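You operate a simulated robot arm through the tools that you are given. There is no shell and no other tool. Be economical: measure what you need, move in short steps, check, and stop when the job is done.

You run a simulated robot arm. Do the job below in one go: nothing can be reset, and whatever is moved stays where it is left.

Task
Put two of the grey clips from the moulds bench on the low shelf of the moulds bench. Stack the 20 mm carton from the joints bench top on top of the 32 mm carton. Take the white guide and put it on top of the filter on the joints bench top. Fetch the black roller and set it on the blue card. Put the black plug from the joints bench top on the green tray there. Any order will do. Set down upright: white guide, black roller, black plug.

The check looks at the end state, three seconds after you hand in, the way a careful person would. Anything else that was tipped, shoved, dropped, spilled or broken makes it a failure.

Robot
A 7-joint arm with a two-finger parallel gripper on a trunk, on a base that drives. Base frame: it is fixed to the floor where the robot stands at the start and does not move with it; the origin is under the middle of the robot, x ahead of it, y to its left, z up; the surface under the hand at the start is at about z = 850. Units: mm, rad, N and s.
With the tool pointing down near the work surface it reaches from about 340 to 760 mm from the robot's upright axis, wherever it stands. Its first joint turns from -2.007 to 2.007 rad. Places, roughly: black plug (4x4x5 cm) [4800, 5400, 900]; black roller (6x6x6 cm) [4100, 3100, 800]; blue card [4000, 3250, 750]; carton [6250, 5500, 1000]; filter (6x6x10 cm) [6300, 5400, 900]; green tray (24x17x3 cm) [5400, 5500, 900]; grey clip (3x5x4 cm) [500, 0, 900]; low shelf of the moulds bench [500, 300, 200]; white guide (6x4x6 cm) [5700, 5600, 900]. Payload 3.91 kg.
Tool frame: the origin (TCP) lies between the finger pads and is the grasp point; the fingertips stand 30 mm ahead of it; z points along the fingers, y is the line along which they close. Largest opening 110 mm; finger width 20, thickness 10; the body of the gripper, 48 by 112 mm, starts 55 mm behind the TCP.
Orientation is that of the tool frame in the base frame, as a unit quaternion [x, y, z, w]. With the fingers straight down and closing along the base's y, the tool's x points along the base's -x, its y along +y and its z along -z.

Tools
- The arm moves only by the tool send_rows. Its arguments are lists of equal length, an entry for each row: "travel": the shift along the base's x, y, z in units of 25 mm (1.0 is 25 mm), a list of three; "rot": the turn, a rotation vector about the base's x, y, z in units of 4 degrees (1.0 is 4 degrees), a list of three; "gripper": the finger opening in mm, from 0 to 110. In form: {"travel": [[tx, ty, tz], ...], "rot": [[wx, wy, wz], ...], "gripper": [gripper, ...]}. A call has 1 to 20 rows; each row shifts and turns the commanded pose from where the row before left it. A call with a number of a shift or a turn outside -1 to 1 is refused whole. A row lasts 0.2 s, in which the tool goes at most 50 mm and 0.15 rad; a call with a longer step from one row to the next is refused whole, and so is a gripper value outside its range. Where a pose cannot be reached the arm comes as near as it can. A force on the tool above 40 N (or 10 N above the force at the start of the call, whichever is more), or a blocked arm, ends the call early, and 0.2 s more pass. Each finger travels about 108 mm/s and halts on what it meets, pressing with about 24 N; the grip force reading is that of the motor and also rises with nothing between the fingers. The clock runs only during rows and for 0.2 s after the last one: add rows that do not move to give the fingers time. The reply holds the time, the measured pose of the TCP, the force on the tool along the base axes, the opening and the grip force, in the units named above and with some noise, with the torque about the TCP (base axes, N m) and any sound that the robot's microphone picked up, and new pictures: "views" is both (left out), scene, wrist or none.
- Cameras (640 x 400 px; columns grow to the right, rows downward): "scene" is now at [13.3, 136.7, 1551.1]; the picture's right is [-0.21, -0.98, 0.00], its down [-0.78, 0.17, -0.60] and it looks along [0.59, -0.13, -0.80] (base axes); focal length 257 px, centre (320, 200). "wrist" rides on the gripper at [72, 17, -103] in the tool frame; the picture's right is [-0.23, 0.97, 0.00], its down [-0.76, -0.18, -0.62] and it looks along [-0.61, -0.14, 0.78] (tool axes); focal length 222 px, centre (320, 200). There is no depth. A picture from a camera that has moved, and an enlarged one, comes with that camera's place and axes in the base frame and with its lens.
- raise_lower(by): slides the trunk up (or, below 0, down) by that many mm; the arm and the scene camera ride with it, the base frame stays. It gives what a move gives, with no picture.
- base_move(legs): drives the robot by 1 to 6 legs, each [ahead, turn to the left] in mm and rad, along the robot's own axes; the way and the turn of a leg run together, so that a leg with both is an arc; at most 1500 mm and 3.142 rad a leg. The arm and the cameras ride along, it lands a little off, and it stops where it bumps. It gives what a move gives, and a new picture of the scene camera.
- turn_head(pan, tilt): turns the head with the scene camera to pan (to the left, within 2.705 rad either way) and tilt (down, from -0.506 to 1.204), counted from straight ahead of the robot. It gives what a move gives, and a new picture of the scene camera.
- close_up(camera, box): a new picture of the part [left, top, right, bottom] of that camera's present view, enlarged. It takes no simulated time.
- sign_off(): hands the job in; it is judged then, once.

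Go step by step. Nothing tells you exact positions but the pictures and the camera data: compare them with the known pose of the tool, close in by small moves and look again before you grip or let go. The budget is 186 turns and 260 pictures, counting those below and the enlarged ones. Unless the task says otherwise, let go and move clear before handing in, and close with one line.

The tools are called after "Call:" as name(argument=value, ...) on one line, values as JSON. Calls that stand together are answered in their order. send_rows: Moves the arm, as the interface text tells. Its arguments: {"type":"object","properties":{"travel":{"type":"array","items":{"type":"array","items":{"type":"number"}}},"rot":{"type":"array","items":{"type":"array","items":{"type":"number"}}},"gripper":{"type":"array","items":{"type":"number"}},"views":{"type":"string","enum":["both","scene","wrist","none"]}},"required":["travel","rot","gripper"]} The other tools are called the same way: raise_lower (by) slides the trunk up or down; base_move (legs) drives the base; turn_head (pan, tilt) turns the head that bears the scene camera; close_up (camera, box) takes an enlarged picture of a part of a camera's view; sign_off () hands the job in.

At the start:

```text
t: 0.0
eef_pos: [517.9, 166.0, 1127.1]
ee_rot: [0.0, 1.0, 0.001, 0.0]
wrist_force: [-0.3, -0.2, -0.8]
torque: [0.02, 0.03, -0.04]
width: 110.1
gripper_force: 0.0
trunk travel left (down, up): [-675.0, 315.0]
robot x, y, heading: [-2.1, 2.1, 0.003]
head pan, tilt: [-0.216, 0.927]
```

scene: 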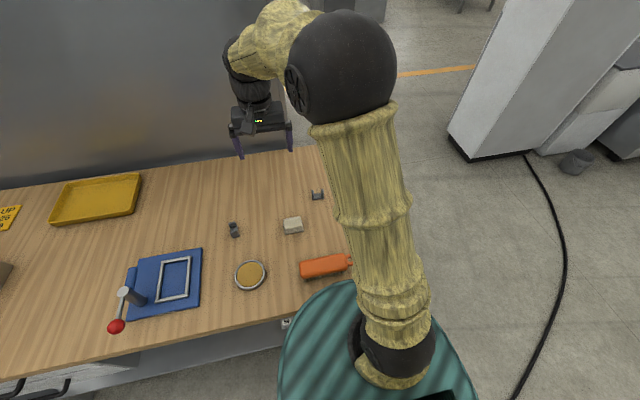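
wrist: 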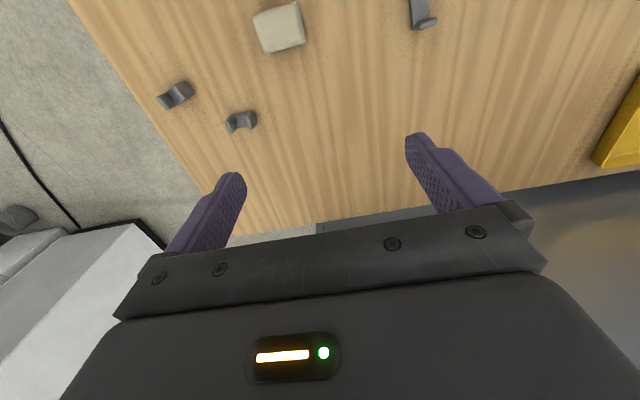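

The moulds bench is in front of me, with two or three small grey pieces on it. I'll enlarge the views to tell the clips apart and look lower to find the low shelf.

Call:
close_up(camera="wrist", box=[140, 0, 460, 200])

Call:
close_up(camera="scene", box=[100, 160, 360, 340])

Call:
turn_head(pan=0.5, tilt=1.0)

```text
2.00 times, centred on (300, 100) of wrist
camera zoom: at [445.0, 181.7, 1228.5], right [0.23, 0.97, 0.0], down [0.76, -0.18, 0.62], along [0.61, -0.14, -0.78], focal length 444 px, centre (360, 400)
```

zoom: 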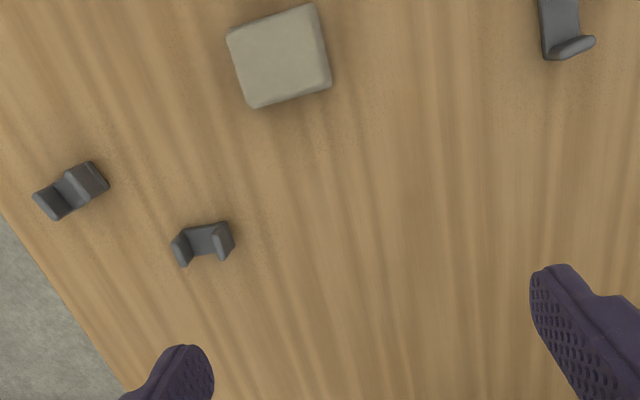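

```text
2.22 times, centred on (230, 250) of scene
camera zoom: at [13.3, 136.7, 1551.1], right [-0.21, -0.98, 0.0], down [-0.78, 0.17, -0.6], along [0.59, -0.13, -0.8], focal length 572 px, centre (520, 89)
```

zoom: 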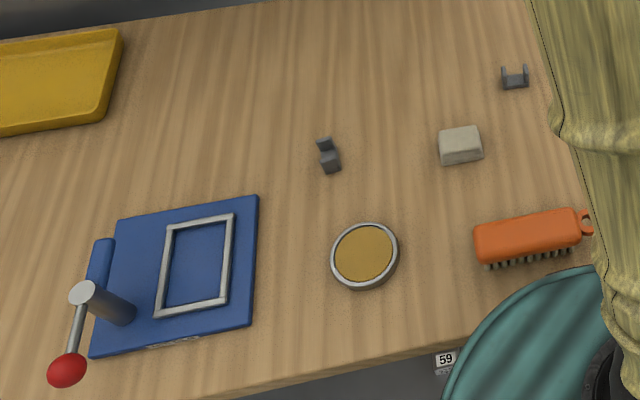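

```text
t: 1.1
eef_pos: [518.2, 165.7, 1126.1]
ee_rot: [-0.001, 1.0, -0.001, 0.0]
wrist_force: [-0.1, 0.6, 0.9]
torque: [0.03, 0.0, 0.03]
width: 110.1
gripper_force: 0.0
trunk travel left (down, up): [-675.0, 315.0]
robot x, y, heading: [-0.3, -0.1, -0.004]
head pan, tilt: [0.499, 1.0]
camera scene: at [2.2, 185.9, 1545.8], right [0.48, -0.88, 0.0], down [-0.74, -0.4, -0.54], along [0.47, 0.26, -0.84], focal length 257 px, centre (320, 200)
```

scene: 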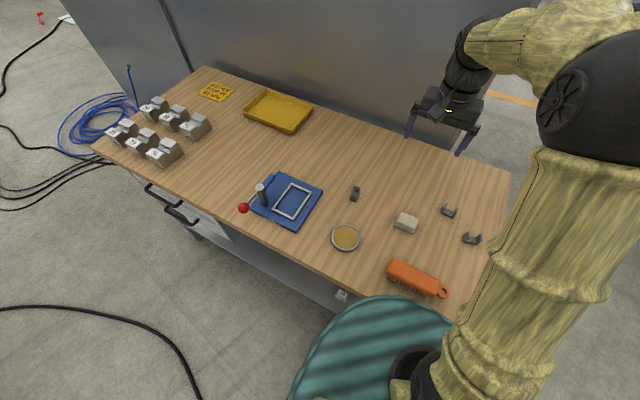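

I see three U-shaped grey clips: A at about (540, 28), B at about (477, -50) and C at about (460, 310). I'll move above A for a closer look.

Call:
send_rows(travel=[[0.1, -0.93, -0.84], [0.1, -0.93, -0.84], [0.1, -0.93, -0.84], [0.1, -0.93, -0.84], [0.1, -0.93, -0.84], [0.1, -0.93, -0.84], [0, 0, 0]], rot=[[0, 0, 0], [0, 0, 0], [0, 0, 0], [0, 0, 0], [0, 0, 0], [0, 0, 0], [0, 0, 0]], gripper=[110, 110, 110, 110, 110, 110, 110], views="wrist")

```text
t: 2.7
eef_pos: [533.8, 25.7, 1000.5]
ee_rot: [0.0, 1.0, 0.0, 0.0]
wrist_force: [0.3, 1.0, -0.2]
torque: [0.01, 0.0, -0.04]
width: 109.9
gripper_force: 0.0
trunk travel left (down, up): [-675.0, 315.0]
robot x, y, heading: [0.9, 0.5, -0.003]
head pan, tilt: [0.499, 1.0]
camera wrist: at [460.7, 42.5, 1102.7], right [0.23, 0.97, 0.0], down [0.76, -0.18, 0.62], along [0.61, -0.14, -0.78], focal length 222 px, centre (320, 200)
```

wrist: 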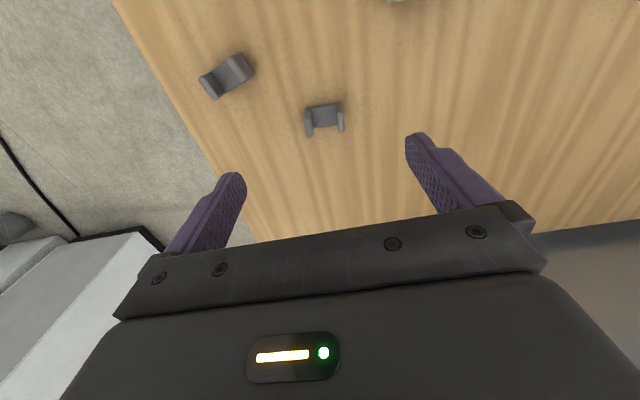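

Clip A shows well from here. I'll enlarge it to read its shape and turn.

Call:
close_up(camera="wrist", box=[180, 30, 372, 150])

```text
3.33 times, centred on (276, 90) of wrist
camera zoom: at [460.7, 42.5, 1102.7], right [0.23, 0.97, 0.0], down [0.76, -0.18, 0.62], along [0.61, -0.14, -0.78], focal length 740 px, centre (467, 567)
```

zoom: 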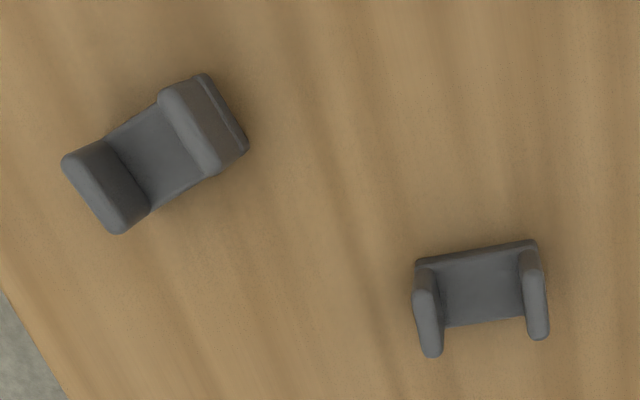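

Clip A's walls face ±y with its centre near (537, 30), so I can close along y without turning. I'll descend.

Call:
send_rows(travel=[[0.1, 0.15, -0.9], [0, 0, -0.9], [0, 0, -0.9], [0, 0, -0.9], [0, 0, 0]], rot=[[0, 0, 0], [0, 0, 0], [0, 0, 0], [0, 0, 0], [0, 0, 0]], gripper=[90, 90, 80, 80, 80], views="both")

Call:
turn_head(pan=0, tilt=0.9)

```text
t: 3.9
eef_pos: [535.5, 29.1, 910.5]
ee_rot: [0.0, 1.0, 0.0, 0.0]
wrist_force: [-1.1, -0.3, 0.3]
torque: [-0.02, 0.05, 0.01]
width: 80.2
gripper_force: 0.0
trunk travel left (down, up): [-675.0, 315.0]
robot x, y, heading: [5.4, -2.0, 0.003]
head pan, tilt: [0.499, 1.0]
camera scene: at [2.1, 185.9, 1545.8], right [0.48, -0.88, 0.0], down [-0.74, -0.4, -0.54], along [0.47, 0.26, -0.84], focal length 257 px, centre (320, 200)
camera wrist: at [462.7, 45.6, 1012.6], right [0.23, 0.97, 0.0], down [0.76, -0.18, 0.62], along [0.61, -0.14, -0.78], focal length 222 px, centre (320, 200)
```

scene: 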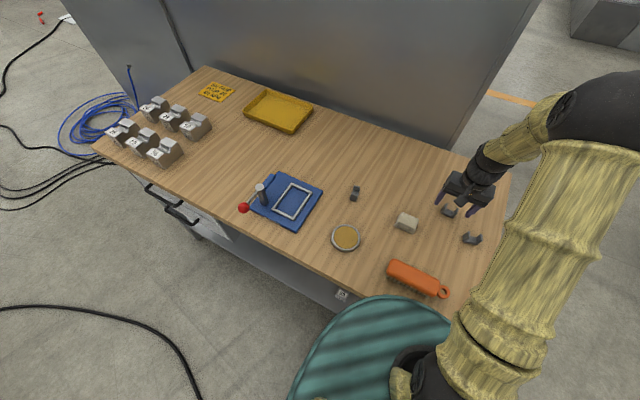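
wrist: 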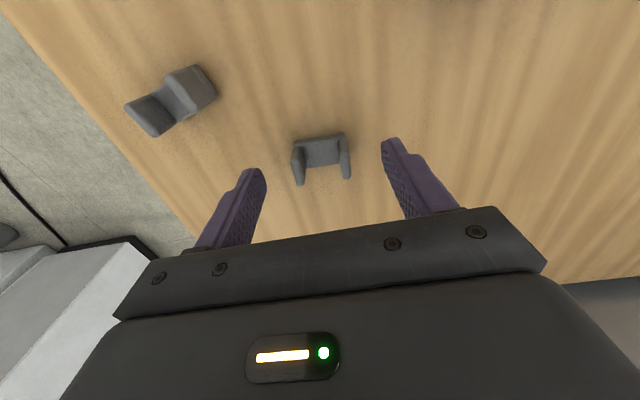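

```text
t: 4.8
eef_pos: [535.4, 29.0, 911.2]
ee_rot: [0.001, 1.0, 0.0, 0.0]
wrist_force: [0.0, -0.1, -0.2]
torque: [0.02, 0.02, 0.02]
width: 79.8
gripper_force: 0.0
trunk travel left (down, up): [-675.0, 315.0]
robot x, y, heading: [2.2, 1.1, -0.003]
head pan, tilt: [0.0, 0.901]
camera scene: at [16.5, 152.7, 1553.0], right [0.0, -1.0, 0.0], down [-0.78, 0.0, -0.62], along [0.62, 0.0, -0.78], focal length 257 px, centre (320, 200)
```

scene: 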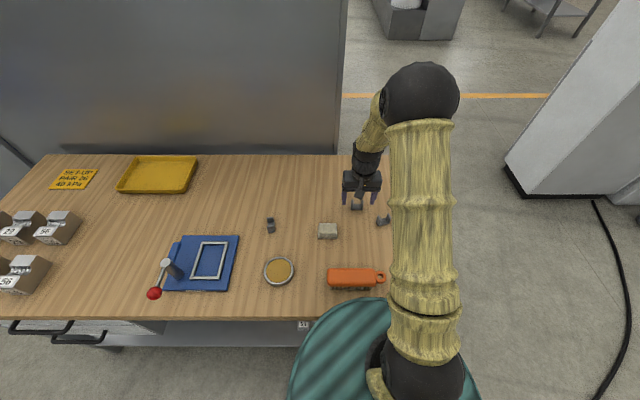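

The clip sits between the fingers, so I'll descend to about z 886 and close.

Call:
send_rows(travel=[[0.06, 0, -0.5], [0, 0, -0.5], [0, 0, 0], [0, 0, 0], [0, 0, 0], [0, 0, 0]], rot=[[0, 0, 0], [0, 0, 0], [0, 0, 0], [0, 0, 0], [0, 0, 0], [0, 0, 0]], gripper=[80, 80, 60, 40, 20, 20], views="wrist")

```text
t: 6.2
eef_pos: [536.5, 30.1, 885.2]
ee_rot: [0.0, 1.0, 0.0, 0.0]
wrist_force: [0.4, 0.3, 0.8]
torque: [0.01, 0.0, 0.03]
width: 39.1
gripper_force: 23.8
trunk travel left (down, up): [-675.0, 315.0]
robot x, y, heading: [-1.3, 3.7, 0.0]
head pan, tilt: [0.0, 0.901]
camera wrist: at [464.2, 46.2, 987.8], right [0.23, 0.97, 0.0], down [0.76, -0.18, 0.62], along [0.61, -0.14, -0.78], focal length 222 px, centre (320, 200)
```

wrist: 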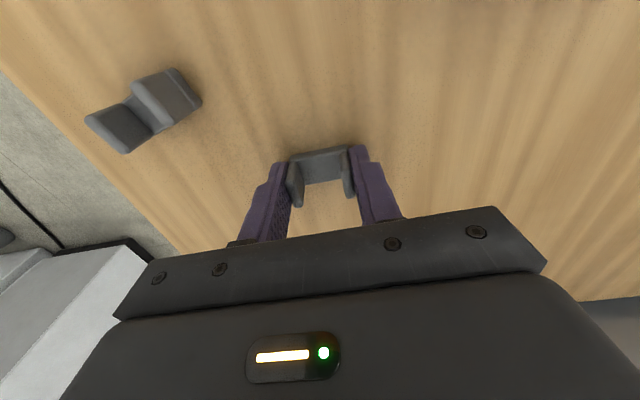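

Clip A is held with an opening of 39 mm. I'll lift it and check behind me before backing off.

Call:
send_rows(travel=[[0, 0, 1], [0, 0, 1], [0, 0, 1], [0, 0, 1], [0, 0, 1], [0, 0, 1], [0, 0, 1], [0, 0, 1]], rot=[[0, 0, 0], [0, 0, 0], [0, 0, 0], [0, 0, 0], [0, 0, 0], [0, 0, 0], [0, 0, 0], [0, 0, 0]], gripper=[20, 20, 20, 20, 20, 20, 20, 20], views="wrist")

Call:
turn_head(pan=2.7, tilt=0.5)

```text
t: 8.0
eef_pos: [537.3, 30.6, 1086.0]
ee_rot: [0.0, 1.0, 0.001, 0.0]
wrist_force: [-0.6, -0.6, -0.1]
torque: [0.01, -0.01, -0.01]
width: 39.0
gripper_force: 24.7
trunk travel left (down, up): [-675.0, 315.0]
robot x, y, heading: [-2.4, -0.4, -0.002]
head pan, tilt: [0.0, 0.901]
camera wrist: at [463.0, 45.9, 1188.1], right [0.23, 0.97, 0.0], down [0.76, -0.18, 0.62], along [0.61, -0.14, -0.78], focal length 222 px, centre (320, 200)
```

wrist: 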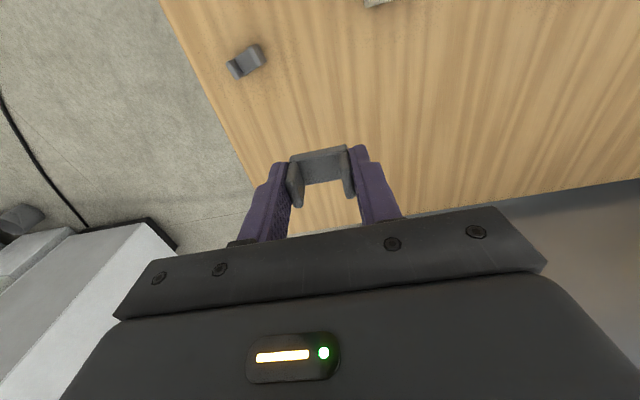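

```text
t: 10.4
eef_pos: [534.5, 29.8, 1085.9]
ee_rot: [0.001, 1.0, 0.0, 0.0]
wrist_force: [0.5, -0.3, 0.1]
torque: [0.02, 0.0, -0.03]
width: 39.1
gripper_force: 23.9
trunk travel left (down, up): [-675.0, 315.0]
robot x, y, heading: [0.4, -3.4, 0.002]
head pan, tilt: [2.7, 0.499]
camera scene: at [-141.2, 191.5, 1586.9], right [0.43, 0.9, 0.0], down [0.43, -0.2, -0.88], along [-0.79, 0.38, -0.48], focal length 257 px, centre (320, 200)
```

scene: 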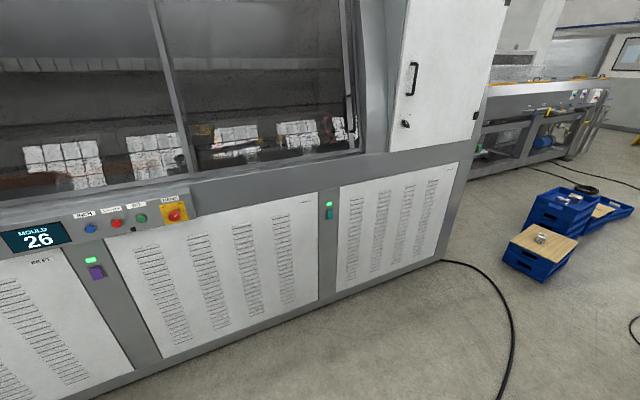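

A machine stands about 1.4 m behind, so there is room to back off. I'll go back 420 mm and look under the bench.

Call:
base_move(legs=[[-420, 0]])

Call:
turn_head(pan=0.2, tilt=0.8)

```text
t: 13.3
eef_pos: [117.8, 29.0, 1085.8]
ee_rot: [-0.001, 1.0, -0.001, 0.0]
wrist_force: [0.8, -0.9, -0.2]
torque: [0.0, -0.02, 0.01]
width: 39.2
gripper_force: 24.0
trunk travel left (down, up): [-675.0, 315.0]
robot x, y, heading: [-415.2, -3.1, 0.002]
head pan, tilt: [2.7, 0.499]
camera scene: at [-559.5, 191.3, 1586.9], right [0.43, 0.9, 0.0], down [0.43, -0.2, -0.88], along [-0.79, 0.37, -0.48], focal length 257 px, centre (320, 200)
```

scene: 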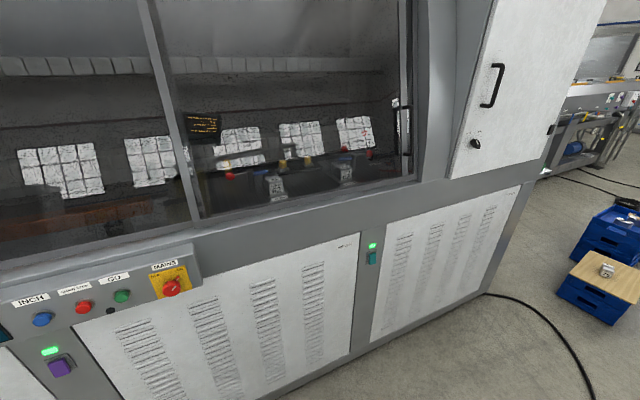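

```text
t: 15.6
eef_pos: [118.4, 29.3, 1085.0]
ee_rot: [0.001, 1.0, -0.001, -0.001]
wrist_force: [-0.3, 0.1, 0.5]
torque: [-0.05, 0.01, 0.0]
width: 39.1
gripper_force: 24.1
trunk travel left (down, up): [-675.0, 315.0]
robot x, y, heading: [-417.8, 0.9, 0.002]
head pan, tilt: [0.201, 0.799]
camera scene: at [-397.5, 168.6, 1560.9], right [0.2, -0.98, 0.0], down [-0.7, -0.14, -0.7], along [0.68, 0.14, -0.72], focal length 257 px, centre (320, 200)
```

scene: 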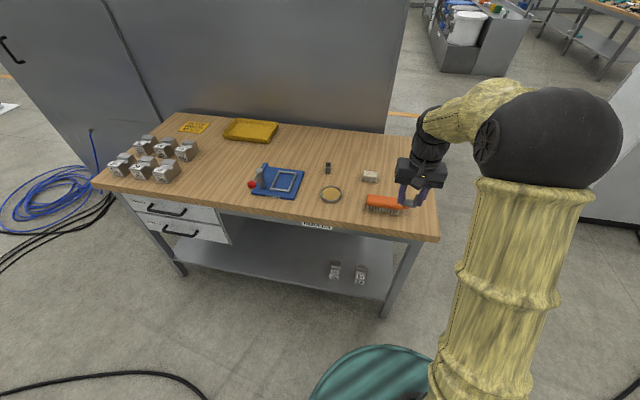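

The shelf is open underneath, with its front edge at x≈230, and two metal blocks stand on it near y 85 and 228. I'll shift the robot left about 370 mm so the clips can go at y≈400 and beyond, clear of the blocks.

Call:
base_move(legs=[[0, 1.571], [370, 0], [0, -1.571]])

Call:
raise_lower(by=-670)

Call:
turn_head(pan=0.0, tilt=0.5)

```text
t: 29.3
eef_pos: [122.7, 393.2, 1086.3]
ee_rot: [0.004, 1.0, -0.001, 0.0]
wrist_force: [-0.7, 0.9, -0.3]
torque: [-0.04, -0.02, 0.01]
width: 39.1
gripper_force: 24.0
trunk travel left (down, up): [-675.0, 315.0]
robot x, y, heading: [-411.3, 366.8, -0.006]
head pan, tilt: [0.201, 0.799]
camera scene: at [-391.9, 536.6, 1560.9], right [0.19, -0.98, 0.0], down [-0.7, -0.14, -0.7], along [0.68, 0.13, -0.72], focal length 257 px, centre (320, 200)
```

scene: 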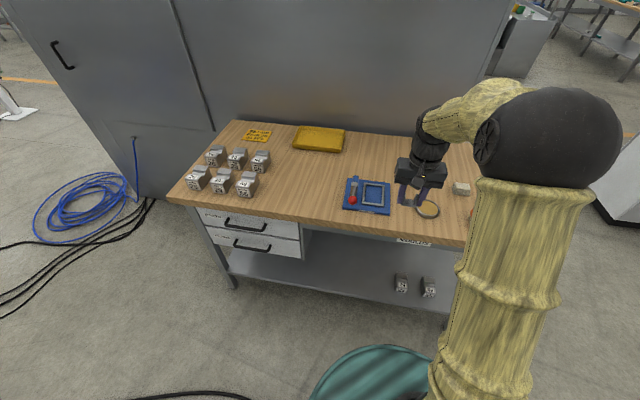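

```text
refused: -670 is not a number from -400 to 400
```

```text
t: 30.1
eef_pos: [122.4, 393.2, 1085.7]
ee_rot: [0.004, 1.0, 0.0, 0.0]
wrist_force: [-0.9, -0.5, 0.1]
torque: [0.01, 0.02, -0.04]
width: 38.9
gripper_force: 24.3
trunk travel left (down, up): [-675.0, 315.0]
robot x, y, heading: [-413.7, 368.7, -0.013]
head pan, tilt: [0.0, 0.499]
camera scene: at [-380.1, 520.5, 1586.8], right [-0.01, -1.0, 0.0], down [-0.48, 0.0, -0.88], along [0.88, -0.01, -0.48], focal length 257 px, centre (320, 200)
```

scene: 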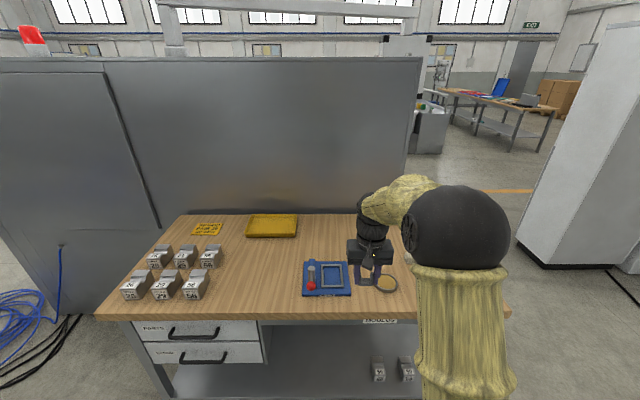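

Position is good: the drawers only begin at y≈750. I'll lower the trunk in two steps.

Call:
raise_lower(by=-400)

Call:
raise_lower(by=-265)

Call:
turn_head(pan=-0.1, tilt=0.4)

```text
t: 34.0
eef_pos: [122.3, 392.3, 685.4]
ee_rot: [0.004, 1.0, 0.001, 0.0]
wrist_force: [-0.2, -0.4, 0.4]
torque: [0.0, 0.03, 0.0]
width: 39.1
gripper_force: 23.8
trunk travel left (down, up): [-275.0, 715.0]
robot x, y, heading: [-415.6, 367.4, -0.008]
head pan, tilt: [0.0, 0.499]
```

```text
t: 36.7
eef_pos: [122.2, 394.1, 420.4]
ee_rot: [0.003, 1.0, 0.0, 0.0]
wrist_force: [-0.4, 0.3, 0.3]
torque: [0.01, -0.02, -0.01]
width: 39.0
gripper_force: 23.7
trunk travel left (down, up): [-10.0, 980.0]
robot x, y, heading: [-410.8, 367.4, -0.007]
head pan, tilt: [0.0, 0.499]
```

```text
t: 37.4
eef_pos: [123.3, 392.9, 422.1]
ee_rot: [0.004, 1.0, 0.001, 0.0]
wrist_force: [-0.1, 0.0, -0.5]
torque: [0.0, -0.01, 0.0]
width: 39.2
gripper_force: 23.8
trunk travel left (down, up): [-10.0, 980.0]
robot x, y, heading: [-412.1, 370.9, -0.009]
head pan, tilt: [-0.099, 0.4]
camera scene: at [-379.2, 511.2, 931.0], right [-0.11, -0.99, 0.0], down [-0.39, 0.04, -0.92], along [0.92, -0.1, -0.39], focal length 257 px, centre (320, 200)
```

scene: 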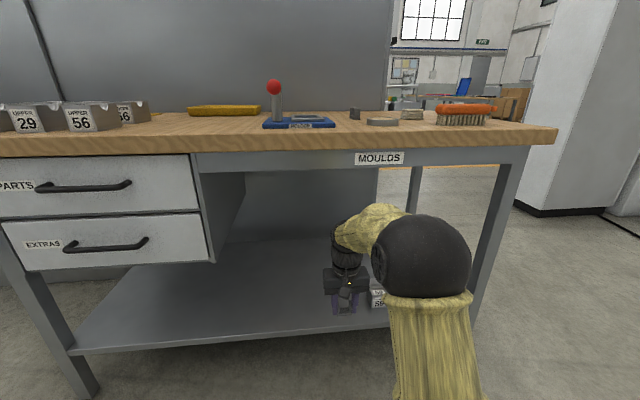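

I see the open space under the bench, with the apron bottom at z≈755 and the shelf at z≈207. I'll lower the hand a bit, then go forward over the shelf.

Call:
send_rows(travel=[[0, 0, -1], [0, 0, -1], [0, 0, -1], [0, 0, -1], [1, 0, 0], [1, 0, 0], [1, 0, 0], [1, 0, 0], [1, 0, 0], [1, 0, 0], [1, 0, 0], [1, 0, 0], [0, 0, 0]], rot=[[0, 0, 0], [0, 0, 0], [0, 0, 0], [0, 0, 0], [0, 0, 0], [0, 0, 0], [0, 0, 0], [0, 0, 0], [0, 0, 0], [0, 0, 0], [0, 0, 0], [0, 0, 0], [0, 0, 0]], gripper=[20, 20, 20, 20, 20, 20, 20, 20, 20, 20, 20, 20, 20])

```text
t: 40.1
eef_pos: [322.3, 393.4, 320.6]
ee_rot: [0.005, 1.0, -0.001, 0.0]
wrist_force: [-0.1, -0.6, -0.3]
torque: [-0.01, -0.04, -0.01]
width: 38.9
gripper_force: 23.9
trunk travel left (down, up): [-10.0, 980.0]
robot x, y, heading: [-414.4, 367.7, -0.011]
head pan, tilt: [-0.099, 0.4]
camera scene: at [-379.1, 511.2, 931.0], right [-0.11, -0.99, 0.0], down [-0.39, 0.04, -0.92], along [0.92, -0.1, -0.39], focal length 257 px, centre (320, 200)
camera wrist: at [249.7, 410.1, 422.7], right [0.24, 0.97, 0.0], down [0.76, -0.18, 0.62], along [0.6, -0.15, -0.78], focal length 222 px, centre (320, 200)
```

scene: 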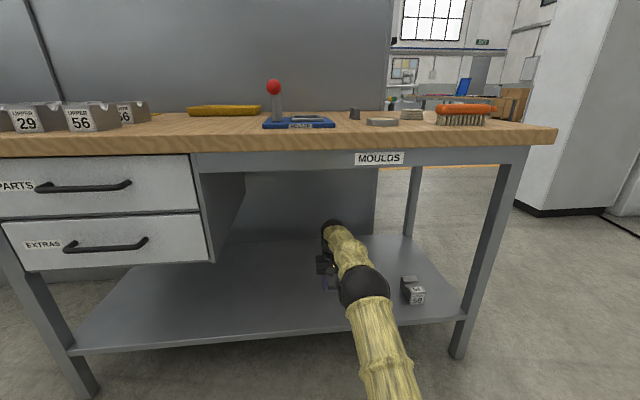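
wrist: 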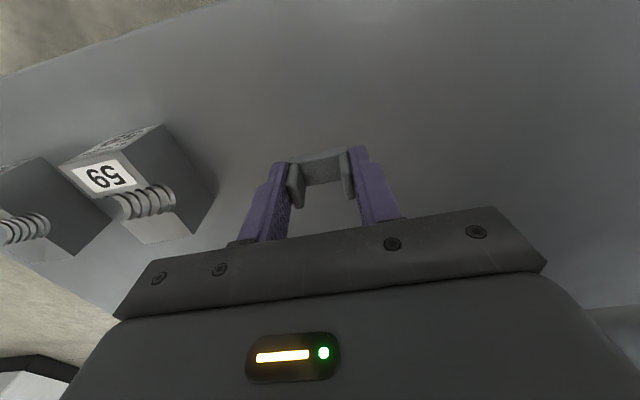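

The hand is over bare shelf, clear of the blocks. I'll lower to about z 252 and look.

Call:
send_rows(travel=[[0, 0, -0.9], [0, 0, -0.9], [0, 0, -0.9], [0, 0, 0]], rot=[[0, 0, 0], [0, 0, 0], [0, 0, 0], [0, 0, 0]], gripper=[20, 20, 20, 20])

```text
t: 41.1
eef_pos: [323.1, 392.6, 256.0]
ee_rot: [0.005, 1.0, 0.0, 0.004]
wrist_force: [1.9, -0.1, 19.9]
torque: [0.03, -0.07, -0.01]
width: 39.1
gripper_force: 24.0
trunk travel left (down, up): [-10.0, 980.0]
robot x, y, heading: [-411.2, 368.8, -0.007]
head pan, tilt: [-0.099, 0.4]
camera scene: at [-380.7, 511.2, 931.4], right [-0.11, -0.99, 0.0], down [-0.39, 0.04, -0.92], along [0.92, -0.1, -0.39], focal length 257 px, centre (320, 200)
camera wrist: at [249.6, 410.0, 358.2], right [0.24, 0.97, 0.0], down [0.76, -0.18, 0.63], along [0.61, -0.15, -0.78], focal length 222 px, centre (320, 200)
```

scene: 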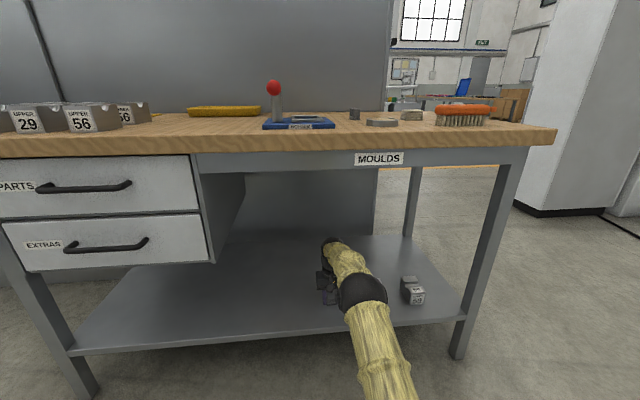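
wrist: 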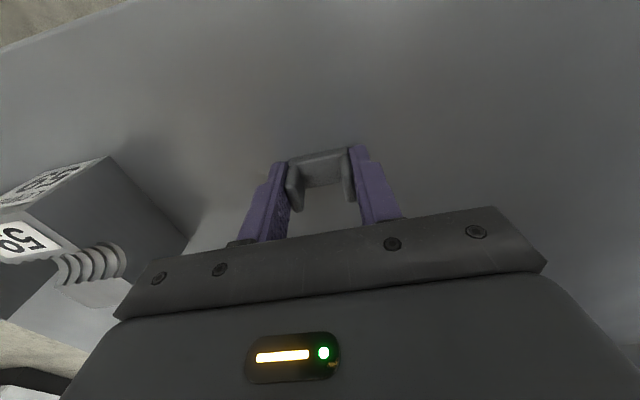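

It's touching the shelf (20 N up at z 256). I'll ease off slightly, open, and rise.

Call:
send_rows(travel=[[0, 0, 0.08], [0, 0, 0], [0, 0, 0], [0, 0, 0], [0, 0, 0.6], [0, 0, 0.8], [0, 0, 0.8], [0, 0, 0]], rot=[[0, 0, 0], [0, 0, 0], [0, 0, 0], [0, 0, 0], [0, 0, 0], [0, 0, 0], [0, 0, 0], [0, 0, 0]], gripper=[39, 50, 65, 65, 65, 65, 65, 65], views="wrist")

```text
t: 43.0
eef_pos: [323.6, 392.0, 308.6]
ee_rot: [0.004, 1.0, 0.001, 0.0]
wrist_force: [0.1, 0.3, -1.0]
torque: [-0.01, 0.0, 0.0]
width: 65.2
gripper_force: 0.0
trunk travel left (down, up): [-10.0, 980.0]
robot x, y, heading: [-412.0, 365.3, -0.008]
head pan, tilt: [-0.099, 0.4]
camera wrist: at [249.6, 409.5, 412.2], right [0.24, 0.97, 0.0], down [0.76, -0.18, 0.62], along [0.61, -0.15, -0.78], focal length 222 px, centre (320, 200)
```

wrist: 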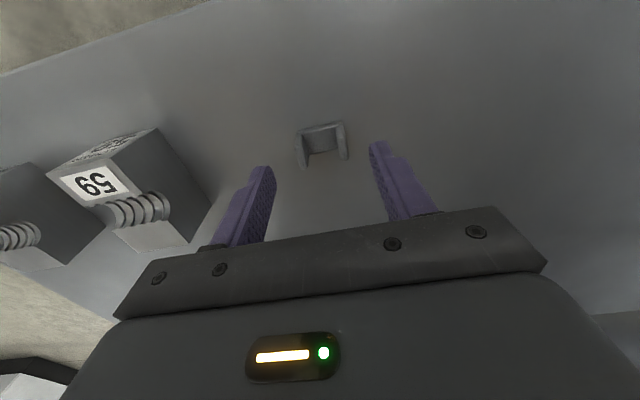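

Clip A stands on the shelf. I'll back the arm out and raise the trunk.

Call:
send_rows(travel=[[-1, 0, 0], [-1, 0, 0], [-1, 0, 0], [-1, 0, 0], [-1, 0, 0], [-1, 0, 0], [-1, 0, 0], [-1, 0, 0], [0, 0, 1], [0, 0, 1], [0, 0, 1], [0, 0, 1]], rot=[[0, 0, 0], [0, 0, 0], [0, 0, 0], [0, 0, 0], [0, 0, 0], [0, 0, 0], [0, 0, 0], [0, 0, 0], [0, 0, 0], [0, 0, 0], [0, 0, 0], [0, 0, 0]], gripper=[65, 65, 65, 65, 65, 65, 65, 65, 80, 80, 80, 80], views="none")

Call:
raise_lower(by=400)

Call:
raise_lower(by=265)

Call:
base_move(legs=[[370, 0]])

Call:
turn_head(pan=-0.1, tilt=0.95)

```text
t: 45.5
eef_pos: [123.3, 392.5, 410.8]
ee_rot: [0.004, 1.0, 0.0, 0.0]
wrist_force: [-0.4, 0.2, -0.3]
torque: [0.0, 0.01, 0.0]
width: 80.0
gripper_force: 0.0
trunk travel left (down, up): [-10.0, 980.0]
robot x, y, heading: [-413.2, 366.7, -0.009]
head pan, tilt: [-0.099, 0.4]
```

```text
t: 49.4
eef_pos: [122.5, 393.5, 809.8]
ee_rot: [0.004, 1.0, 0.0, 0.0]
wrist_force: [0.2, 0.0, 0.4]
torque: [0.02, 0.04, 0.03]
width: 79.8
gripper_force: 0.0
trunk travel left (down, up): [-410.0, 580.0]
robot x, y, heading: [-413.4, 368.1, -0.013]
head pan, tilt: [-0.099, 0.4]
```

```text
t: 52.1
eef_pos: [123.4, 391.9, 1074.3]
ee_rot: [0.005, 1.0, 0.0, 0.0]
wrist_force: [0.0, -0.9, 0.3]
torque: [0.0, 0.02, 0.02]
width: 80.0
gripper_force: 0.1
trunk travel left (down, up): [-675.0, 315.0]
robot x, y, heading: [-410.5, 369.3, -0.007]
head pan, tilt: [-0.099, 0.4]
```

```text
t: 54.8
eef_pos: [492.7, 389.2, 1074.2]
ee_rot: [0.004, 1.0, 0.0, 0.0]
wrist_force: [0.1, -0.4, 1.0]
torque: [0.0, 0.06, 0.03]
width: 79.7
gripper_force: 0.0
trunk travel left (down, up): [-675.0, 315.0]
robot x, y, heading: [-44.2, 366.9, -0.006]
head pan, tilt: [-0.099, 0.4]
camera scene: at [-7.9, 507.8, 1596.0], right [-0.11, -0.99, 0.0], down [-0.39, 0.04, -0.92], along [0.92, -0.1, -0.39], focal length 257 px, centre (320, 200)
```

scene: 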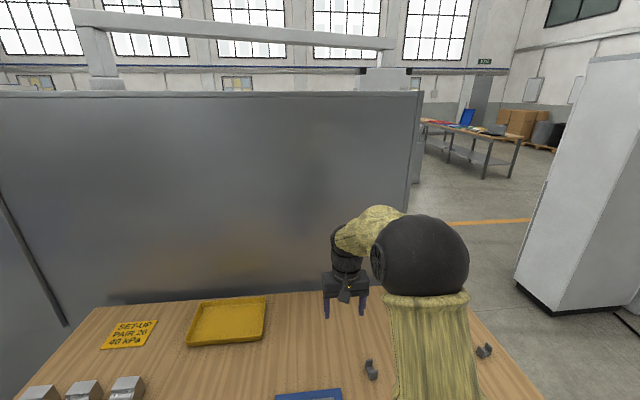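

```text
t: 55.7
eef_pos: [493.1, 388.8, 1074.2]
ee_rot: [0.005, 1.0, 0.0, 0.0]
wrist_force: [0.4, -0.6, -1.5]
torque: [-0.03, 0.01, -0.01]
width: 80.1
gripper_force: 0.0
trunk travel left (down, up): [-675.0, 315.0]
robot x, y, heading: [-43.6, 364.3, -0.006]
head pan, tilt: [-0.099, 0.949]
camera scene: at [-28.3, 509.9, 1549.5], right [-0.11, -0.99, 0.0], down [-0.81, 0.09, -0.58], along [0.58, -0.06, -0.81], focal length 257 px, centre (320, 200)
```

scene: 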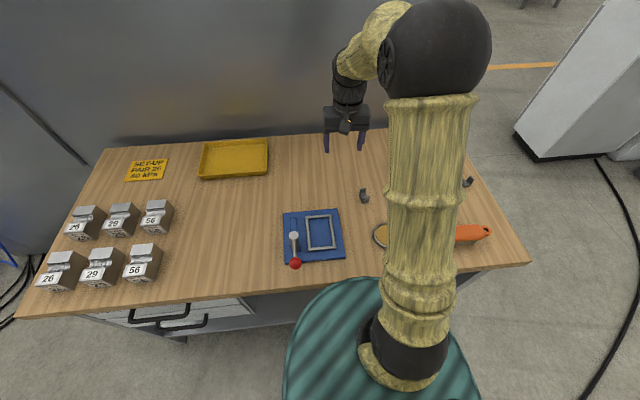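

Clip C is at about (460, 314). I'll move above it for a closer view of its turn.

Call:
send_rows(travel=[[-0.3, -0.6, -0.8], [-0.3, -0.6, -0.8], [-0.3, -0.6, -0.8], [-0.3, -0.6, -0.8], [-0.12, -0.6, -0.8], [0, 0, 0]], rot=[[0, 0, 0], [0, 0, 0], [0, 0, 0], [0, 0, 0], [0, 0, 0], [0, 0, 0]], gripper=[80, 80, 80, 80, 80, 80], views="wrist")

Call:
close_up(camera="wrist", box=[230, 40, 422, 160])

```text
t: 57.1
eef_pos: [459.5, 314.1, 974.8]
ee_rot: [0.004, 1.0, 0.0, 0.0]
wrist_force: [0.0, 0.2, -0.6]
torque: [-0.01, -0.03, 0.0]
width: 79.9
gripper_force: 0.0
trunk travel left (down, up): [-675.0, 315.0]
robot x, y, heading: [-39.6, 364.3, -0.004]
head pan, tilt: [-0.099, 0.949]
camera wrist: at [387.6, 330.9, 1077.1], right [0.24, 0.97, 0.0], down [0.76, -0.18, 0.62], along [0.61, -0.15, -0.78], focal length 222 px, centre (320, 200)
```

wrist: 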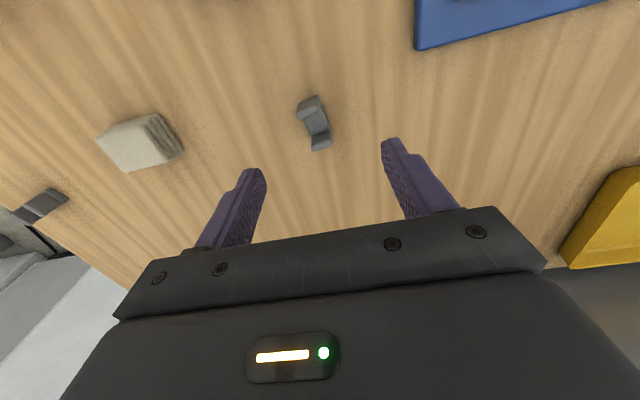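

```text
3.33 times, centred on (326, 100) of wrist
camera zoom: at [387.6, 330.9, 1077.1], right [0.24, 0.97, 0.0], down [0.76, -0.18, 0.62], along [0.61, -0.15, -0.78], focal length 740 px, centre (300, 533)
```

zoom: 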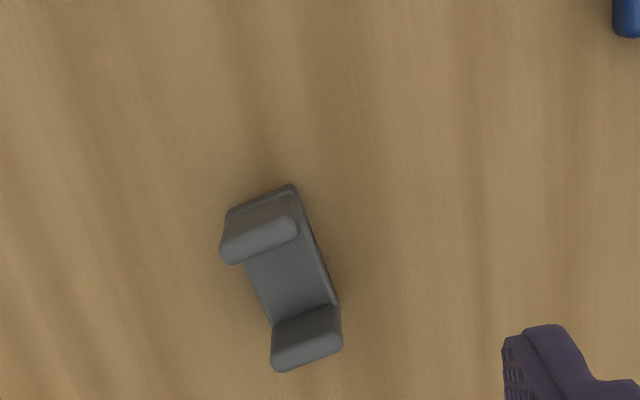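

Clip C is centred at about (459, 309) with its long axis near x, so I'll turn the gripper -80° while above it.

Call:
send_rows(travel=[[0, -0.2, 0], [0, 0, 0], [0, 0, 0], [0, 0, 0], [0, 0, 0], [0, 0, 0], [0, 0, 0], [0, 0, 0], [0, 0, 0], [0, 0, 0], [0, 0, 0], [0, 0, 0], [0, 0, 0], [0, 0, 0], [0, 0, 0], [0, 0, 0], [0, 0, 0], [0, 0, 0], [0, 0, -1], [0, 0, -1]], rot=[[0, 0, -1], [0, 0, -1], [0, 0, -1], [0, 0, -1], [0, 0, -1], [0, 0, -1], [0, 0, -1], [0, 0, -1], [0, 0, -1], [0, 0, -1], [0, 0, -1], [0, 0, -1], [0, 0, -1], [0, 0, -1], [0, 0, -1], [0, 0, -1], [0, 0, -1], [0, 0, -1], [0, 0, -1], [0, 0, -1]], gripper=[80, 80, 80, 80, 80, 80, 80, 80, 80, 80, 80, 80, 80, 80, 80, 80, 80, 80, 80, 80], views="wrist")

```text
t: 61.3
eef_pos: [458.6, 309.0, 922.9]
ee_rot: [0.647, 0.763, 0.0, 0.0]
wrist_force: [0.2, 0.0, 0.6]
torque: [-0.02, 0.03, -0.01]
width: 79.9
gripper_force: 0.0
trunk travel left (down, up): [-675.0, 315.0]
robot x, y, heading: [-41.7, 365.0, -0.011]
head pan, tilt: [-0.099, 0.949]
camera wrist: at [464.5, 382.8, 1026.6], right [1.0, -0.07, 0.0], down [-0.05, -0.78, 0.62], along [-0.04, -0.62, -0.78], focal length 222 px, centre (320, 200)
```

wrist: 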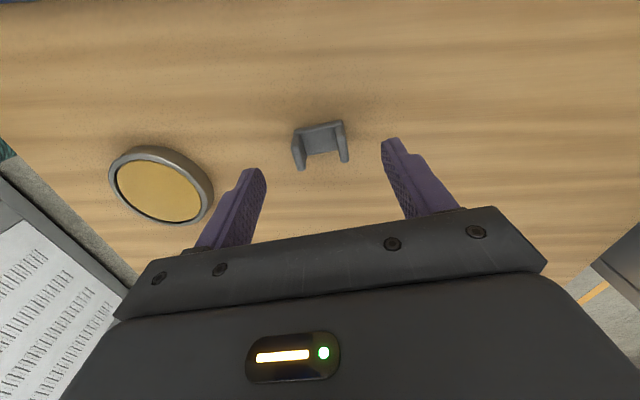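

The clip is centred between the fingers. I'll descend, grip and lift.

Call:
send_rows(travel=[[0, 0, -0.74], [0, 0, -0.74], [0, 0, 0], [0, 0, 0], [0, 0, 0], [0, 0, 0], [0, 0, 0.5], [0, 0, 1], [0, 0, 1], [0, 0, 1], [0, 0, 1], [0, 0, 1], [0, 0, 1], [0, 0, 1]], rot=[[0, 0, 0], [0, 0, 0], [0, 0, 0], [0, 0, 0], [0, 0, 0], [0, 0, 0], [0, 0, 0], [0, 0, 0], [0, 0, 0], [0, 0, 0], [0, 0, 0], [0, 0, 0], [0, 0, 0], [0, 0, 0]], gripper=[70, 70, 60, 40, 20, 20, 20, 20, 20, 20, 20, 20, 20, 20], views="wrist")

```text
t: 64.3
eef_pos: [460.1, 307.7, 1075.5]
ee_rot: [0.647, 0.763, 0.0, 0.001]
wrist_force: [0.5, -0.3, -0.5]
torque: [0.01, 0.01, 0.01]
width: 39.0
gripper_force: 23.6
trunk travel left (down, up): [-675.0, 315.0]
robot x, y, heading: [-39.3, 365.6, -0.008]
head pan, tilt: [-0.099, 0.949]
camera wrist: at [464.5, 382.2, 1177.9], right [1.0, -0.06, 0.0], down [-0.05, -0.78, 0.62], along [-0.04, -0.62, -0.78], focal length 222 px, centre (320, 200)
```

wrist: 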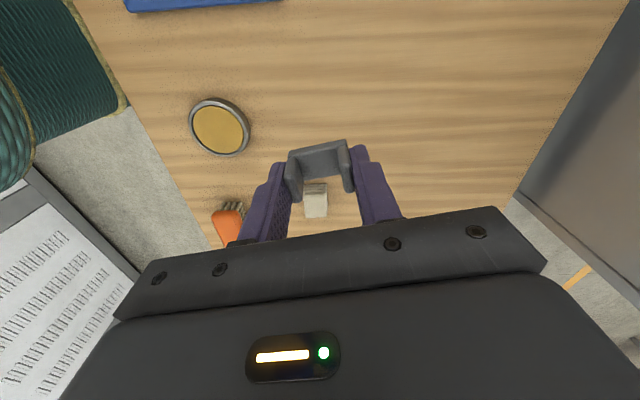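

Clip C is held. I'll move to y≈470, back off 370 mm and lower.

Call:
send_rows(travel=[[0, 0.95, 0], [0, 0.95, 0], [0, 0.95, 0], [0, 0.95, 0], [0, 0.95, 0], [0, 0.95, 0], [0, 0.95, 0]], rot=[[0, 0, 0], [0, 0, 0], [0, 0, 0], [0, 0, 0], [0, 0, 0], [0, 0, 0], [0, 0, 0]], gripper=[20, 20, 20, 20, 20, 20, 20], views="none")

Call:
base_move(legs=[[-370, 0]])

Call:
raise_lower(by=-400)

Call:
raise_lower(by=-265)

Call:
turn_head(pan=-0.1, tilt=0.4)

```text
t: 65.9
eef_pos: [460.4, 476.0, 1075.2]
ee_rot: [0.645, 0.764, -0.001, 0.0]
wrist_force: [-0.3, 1.0, -0.1]
torque: [-0.05, -0.01, 0.04]
width: 38.9
gripper_force: 24.1
trunk travel left (down, up): [-675.0, 315.0]
robot x, y, heading: [-45.9, 363.8, -0.008]
head pan, tilt: [-0.099, 0.949]
```

```text
t: 68.6
eef_pos: [89.3, 480.0, 1075.0]
ee_rot: [0.646, 0.764, 0.0, 0.0]
wrist_force: [0.1, 0.1, 0.3]
torque: [0.01, -0.06, 0.01]
width: 39.2
gripper_force: 24.3
trunk travel left (down, up): [-675.0, 315.0]
robot x, y, heading: [-412.1, 367.8, -0.01]
head pan, tilt: [-0.099, 0.949]
camera scene: at [-399.1, 513.5, 1549.4], right [-0.11, -0.99, 0.0], down [-0.81, 0.09, -0.58], along [0.58, -0.06, -0.81], focal length 257 px, centre (320, 200)
```

scene: 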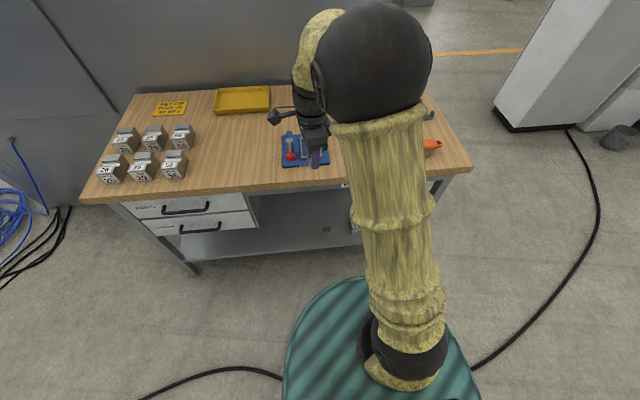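

```text
t: 72.5
eef_pos: [88.9, 479.2, 674.0]
ee_rot: [0.645, 0.764, 0.0, 0.0]
wrist_force: [0.4, 0.2, -0.3]
torque: [-0.02, -0.02, -0.01]
width: 39.2
gripper_force: 24.2
trunk travel left (down, up): [-275.0, 715.0]
robot x, y, heading: [-415.9, 366.0, -0.01]
head pan, tilt: [-0.099, 0.949]
```

```text
t: 75.2
eef_pos: [90.6, 479.7, 410.1]
ee_rot: [0.646, 0.763, 0.0, 0.0]
wrist_force: [0.0, -0.6, -0.4]
torque: [-0.02, -0.01, 0.03]
width: 39.3
gripper_force: 23.7
trunk travel left (down, up): [-10.0, 980.0]
robot x, y, heading: [-416.0, 367.8, -0.016]
head pan, tilt: [-0.099, 0.949]
```

```text
t: 76.1
eef_pos: [90.3, 480.1, 409.3]
ee_rot: [0.646, 0.763, 0.0, 0.0]
wrist_force: [0.4, 0.3, 0.0]
torque: [0.01, 0.0, 0.0]
width: 39.0
gripper_force: 23.7
trunk travel left (down, up): [-10.0, 980.0]
robot x, y, heading: [-411.2, 363.9, -0.006]
head pan, tilt: [-0.099, 0.4]
camera scene: at [-378.8, 511.3, 931.0], right [-0.11, -0.99, 0.0], down [-0.39, 0.04, -0.92], along [0.92, -0.1, -0.39], focal length 257 px, centre (320, 200)
```

scene: 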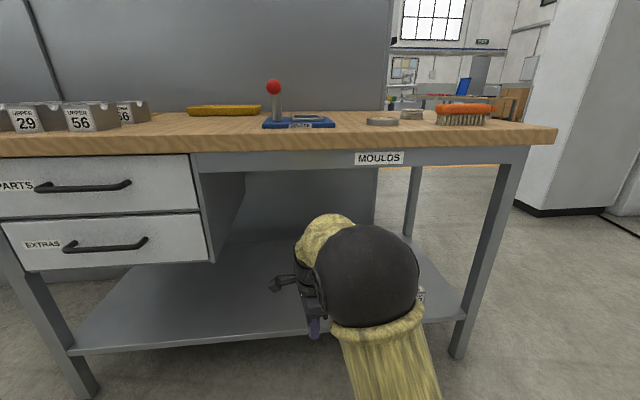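

The shelf is clear on the left. I'll repeat the approach: down, forward, then down to just above the shelf.

Call:
send_rows(travel=[[0, 0, -1], [0, 0, -1], [0, 0, -1], [0, 0, -0.8], [1, 0, 0], [1, 0, 0], [1, 0, 0], [1, 0, 0], [1, 0, 0], [1, 0, 0], [1, 0, 0], [1, 0, 0], [1, 0, 0], [0.2, 0, -0.8], [0, 0, -0.8], [0, 0, 0]], rot=[[0, 0, 0], [0, 0, 0], [0, 0, 0], [0, 0, 0], [0, 0, 0], [0, 0, 0], [0, 0, 0], [0, 0, 0], [0, 0, 0], [0, 0, 0], [0, 0, 0], [0, 0, 0], [0, 0, 0], [0, 0, 0], [0, 0, 0], [0, 0, 0]], gripper=[20, 20, 20, 20, 20, 20, 20, 20, 20, 20, 20, 20, 20, 20, 20, 20])

```text
t: 79.5
eef_pos: [320.5, 479.4, 274.2]
ee_rot: [0.647, 0.763, 0.0, 0.0]
wrist_force: [0.1, 0.7, -0.2]
torque: [-0.02, 0.02, 0.04]
width: 39.3
gripper_force: 24.6
trunk travel left (down, up): [-10.0, 980.0]
robot x, y, heading: [-414.8, 370.6, -0.01]
head pan, tilt: [-0.099, 0.4]
camera scene: at [-378.7, 511.3, 931.0], right [-0.11, -0.99, 0.0], down [-0.39, 0.04, -0.92], along [0.92, -0.1, -0.39], focal length 257 px, centre (320, 200)
camera wrist: at [323.6, 553.3, 376.9], right [1.0, -0.06, 0.0], down [-0.05, -0.78, 0.62], along [-0.04, -0.62, -0.78], focal length 222 px, centre (320, 200)
```

scene: 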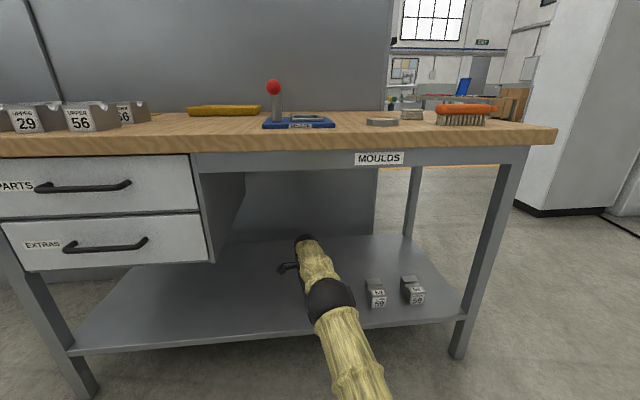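
wrist: 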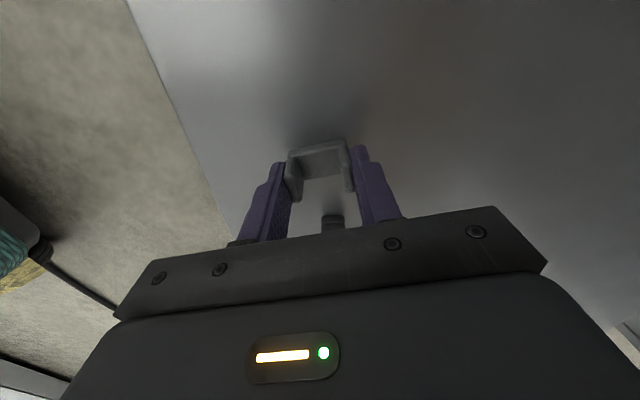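

The spot is free, with clip A just behind. I'll lower to contact, release and rise.

Call:
send_rows(travel=[[0, 0, -0.4], [0, 0, -0.2], [0, 0, -0.1], [0, 0, 0], [0, 0, 0], [0, 0, 0], [0, 0, 0], [0, 0, 0.6], [0, 0, 0.8], [0, 0, 0.8], [0, 0, 0]], rot=[[0, 0, 0], [0, 0, 0], [0, 0, 0], [0, 0, 0], [0, 0, 0], [0, 0, 0], [0, 0, 0], [0, 0, 0], [0, 0, 0], [0, 0, 0], [0, 0, 0]], gripper=[20, 20, 20, 20, 45, 65, 65, 65, 65, 65, 65], views="wrist")

```text
t: 81.9
eef_pos: [319.4, 479.3, 312.5]
ee_rot: [0.646, 0.763, 0.001, 0.0]
wrist_force: [0.3, 0.5, 0.4]
torque: [0.0, 0.0, 0.02]
width: 64.9
gripper_force: 0.0
trunk travel left (down, up): [-10.0, 980.0]
robot x, y, heading: [-412.2, 366.7, -0.012]
head pan, tilt: [-0.099, 0.4]
camera wrist: at [323.5, 553.2, 414.3], right [1.0, -0.06, 0.0], down [-0.05, -0.78, 0.62], along [-0.04, -0.62, -0.78], focal length 222 px, centre (320, 200)
```

wrist: 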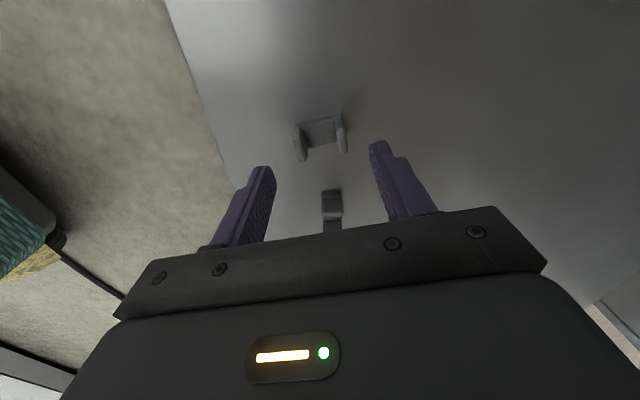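

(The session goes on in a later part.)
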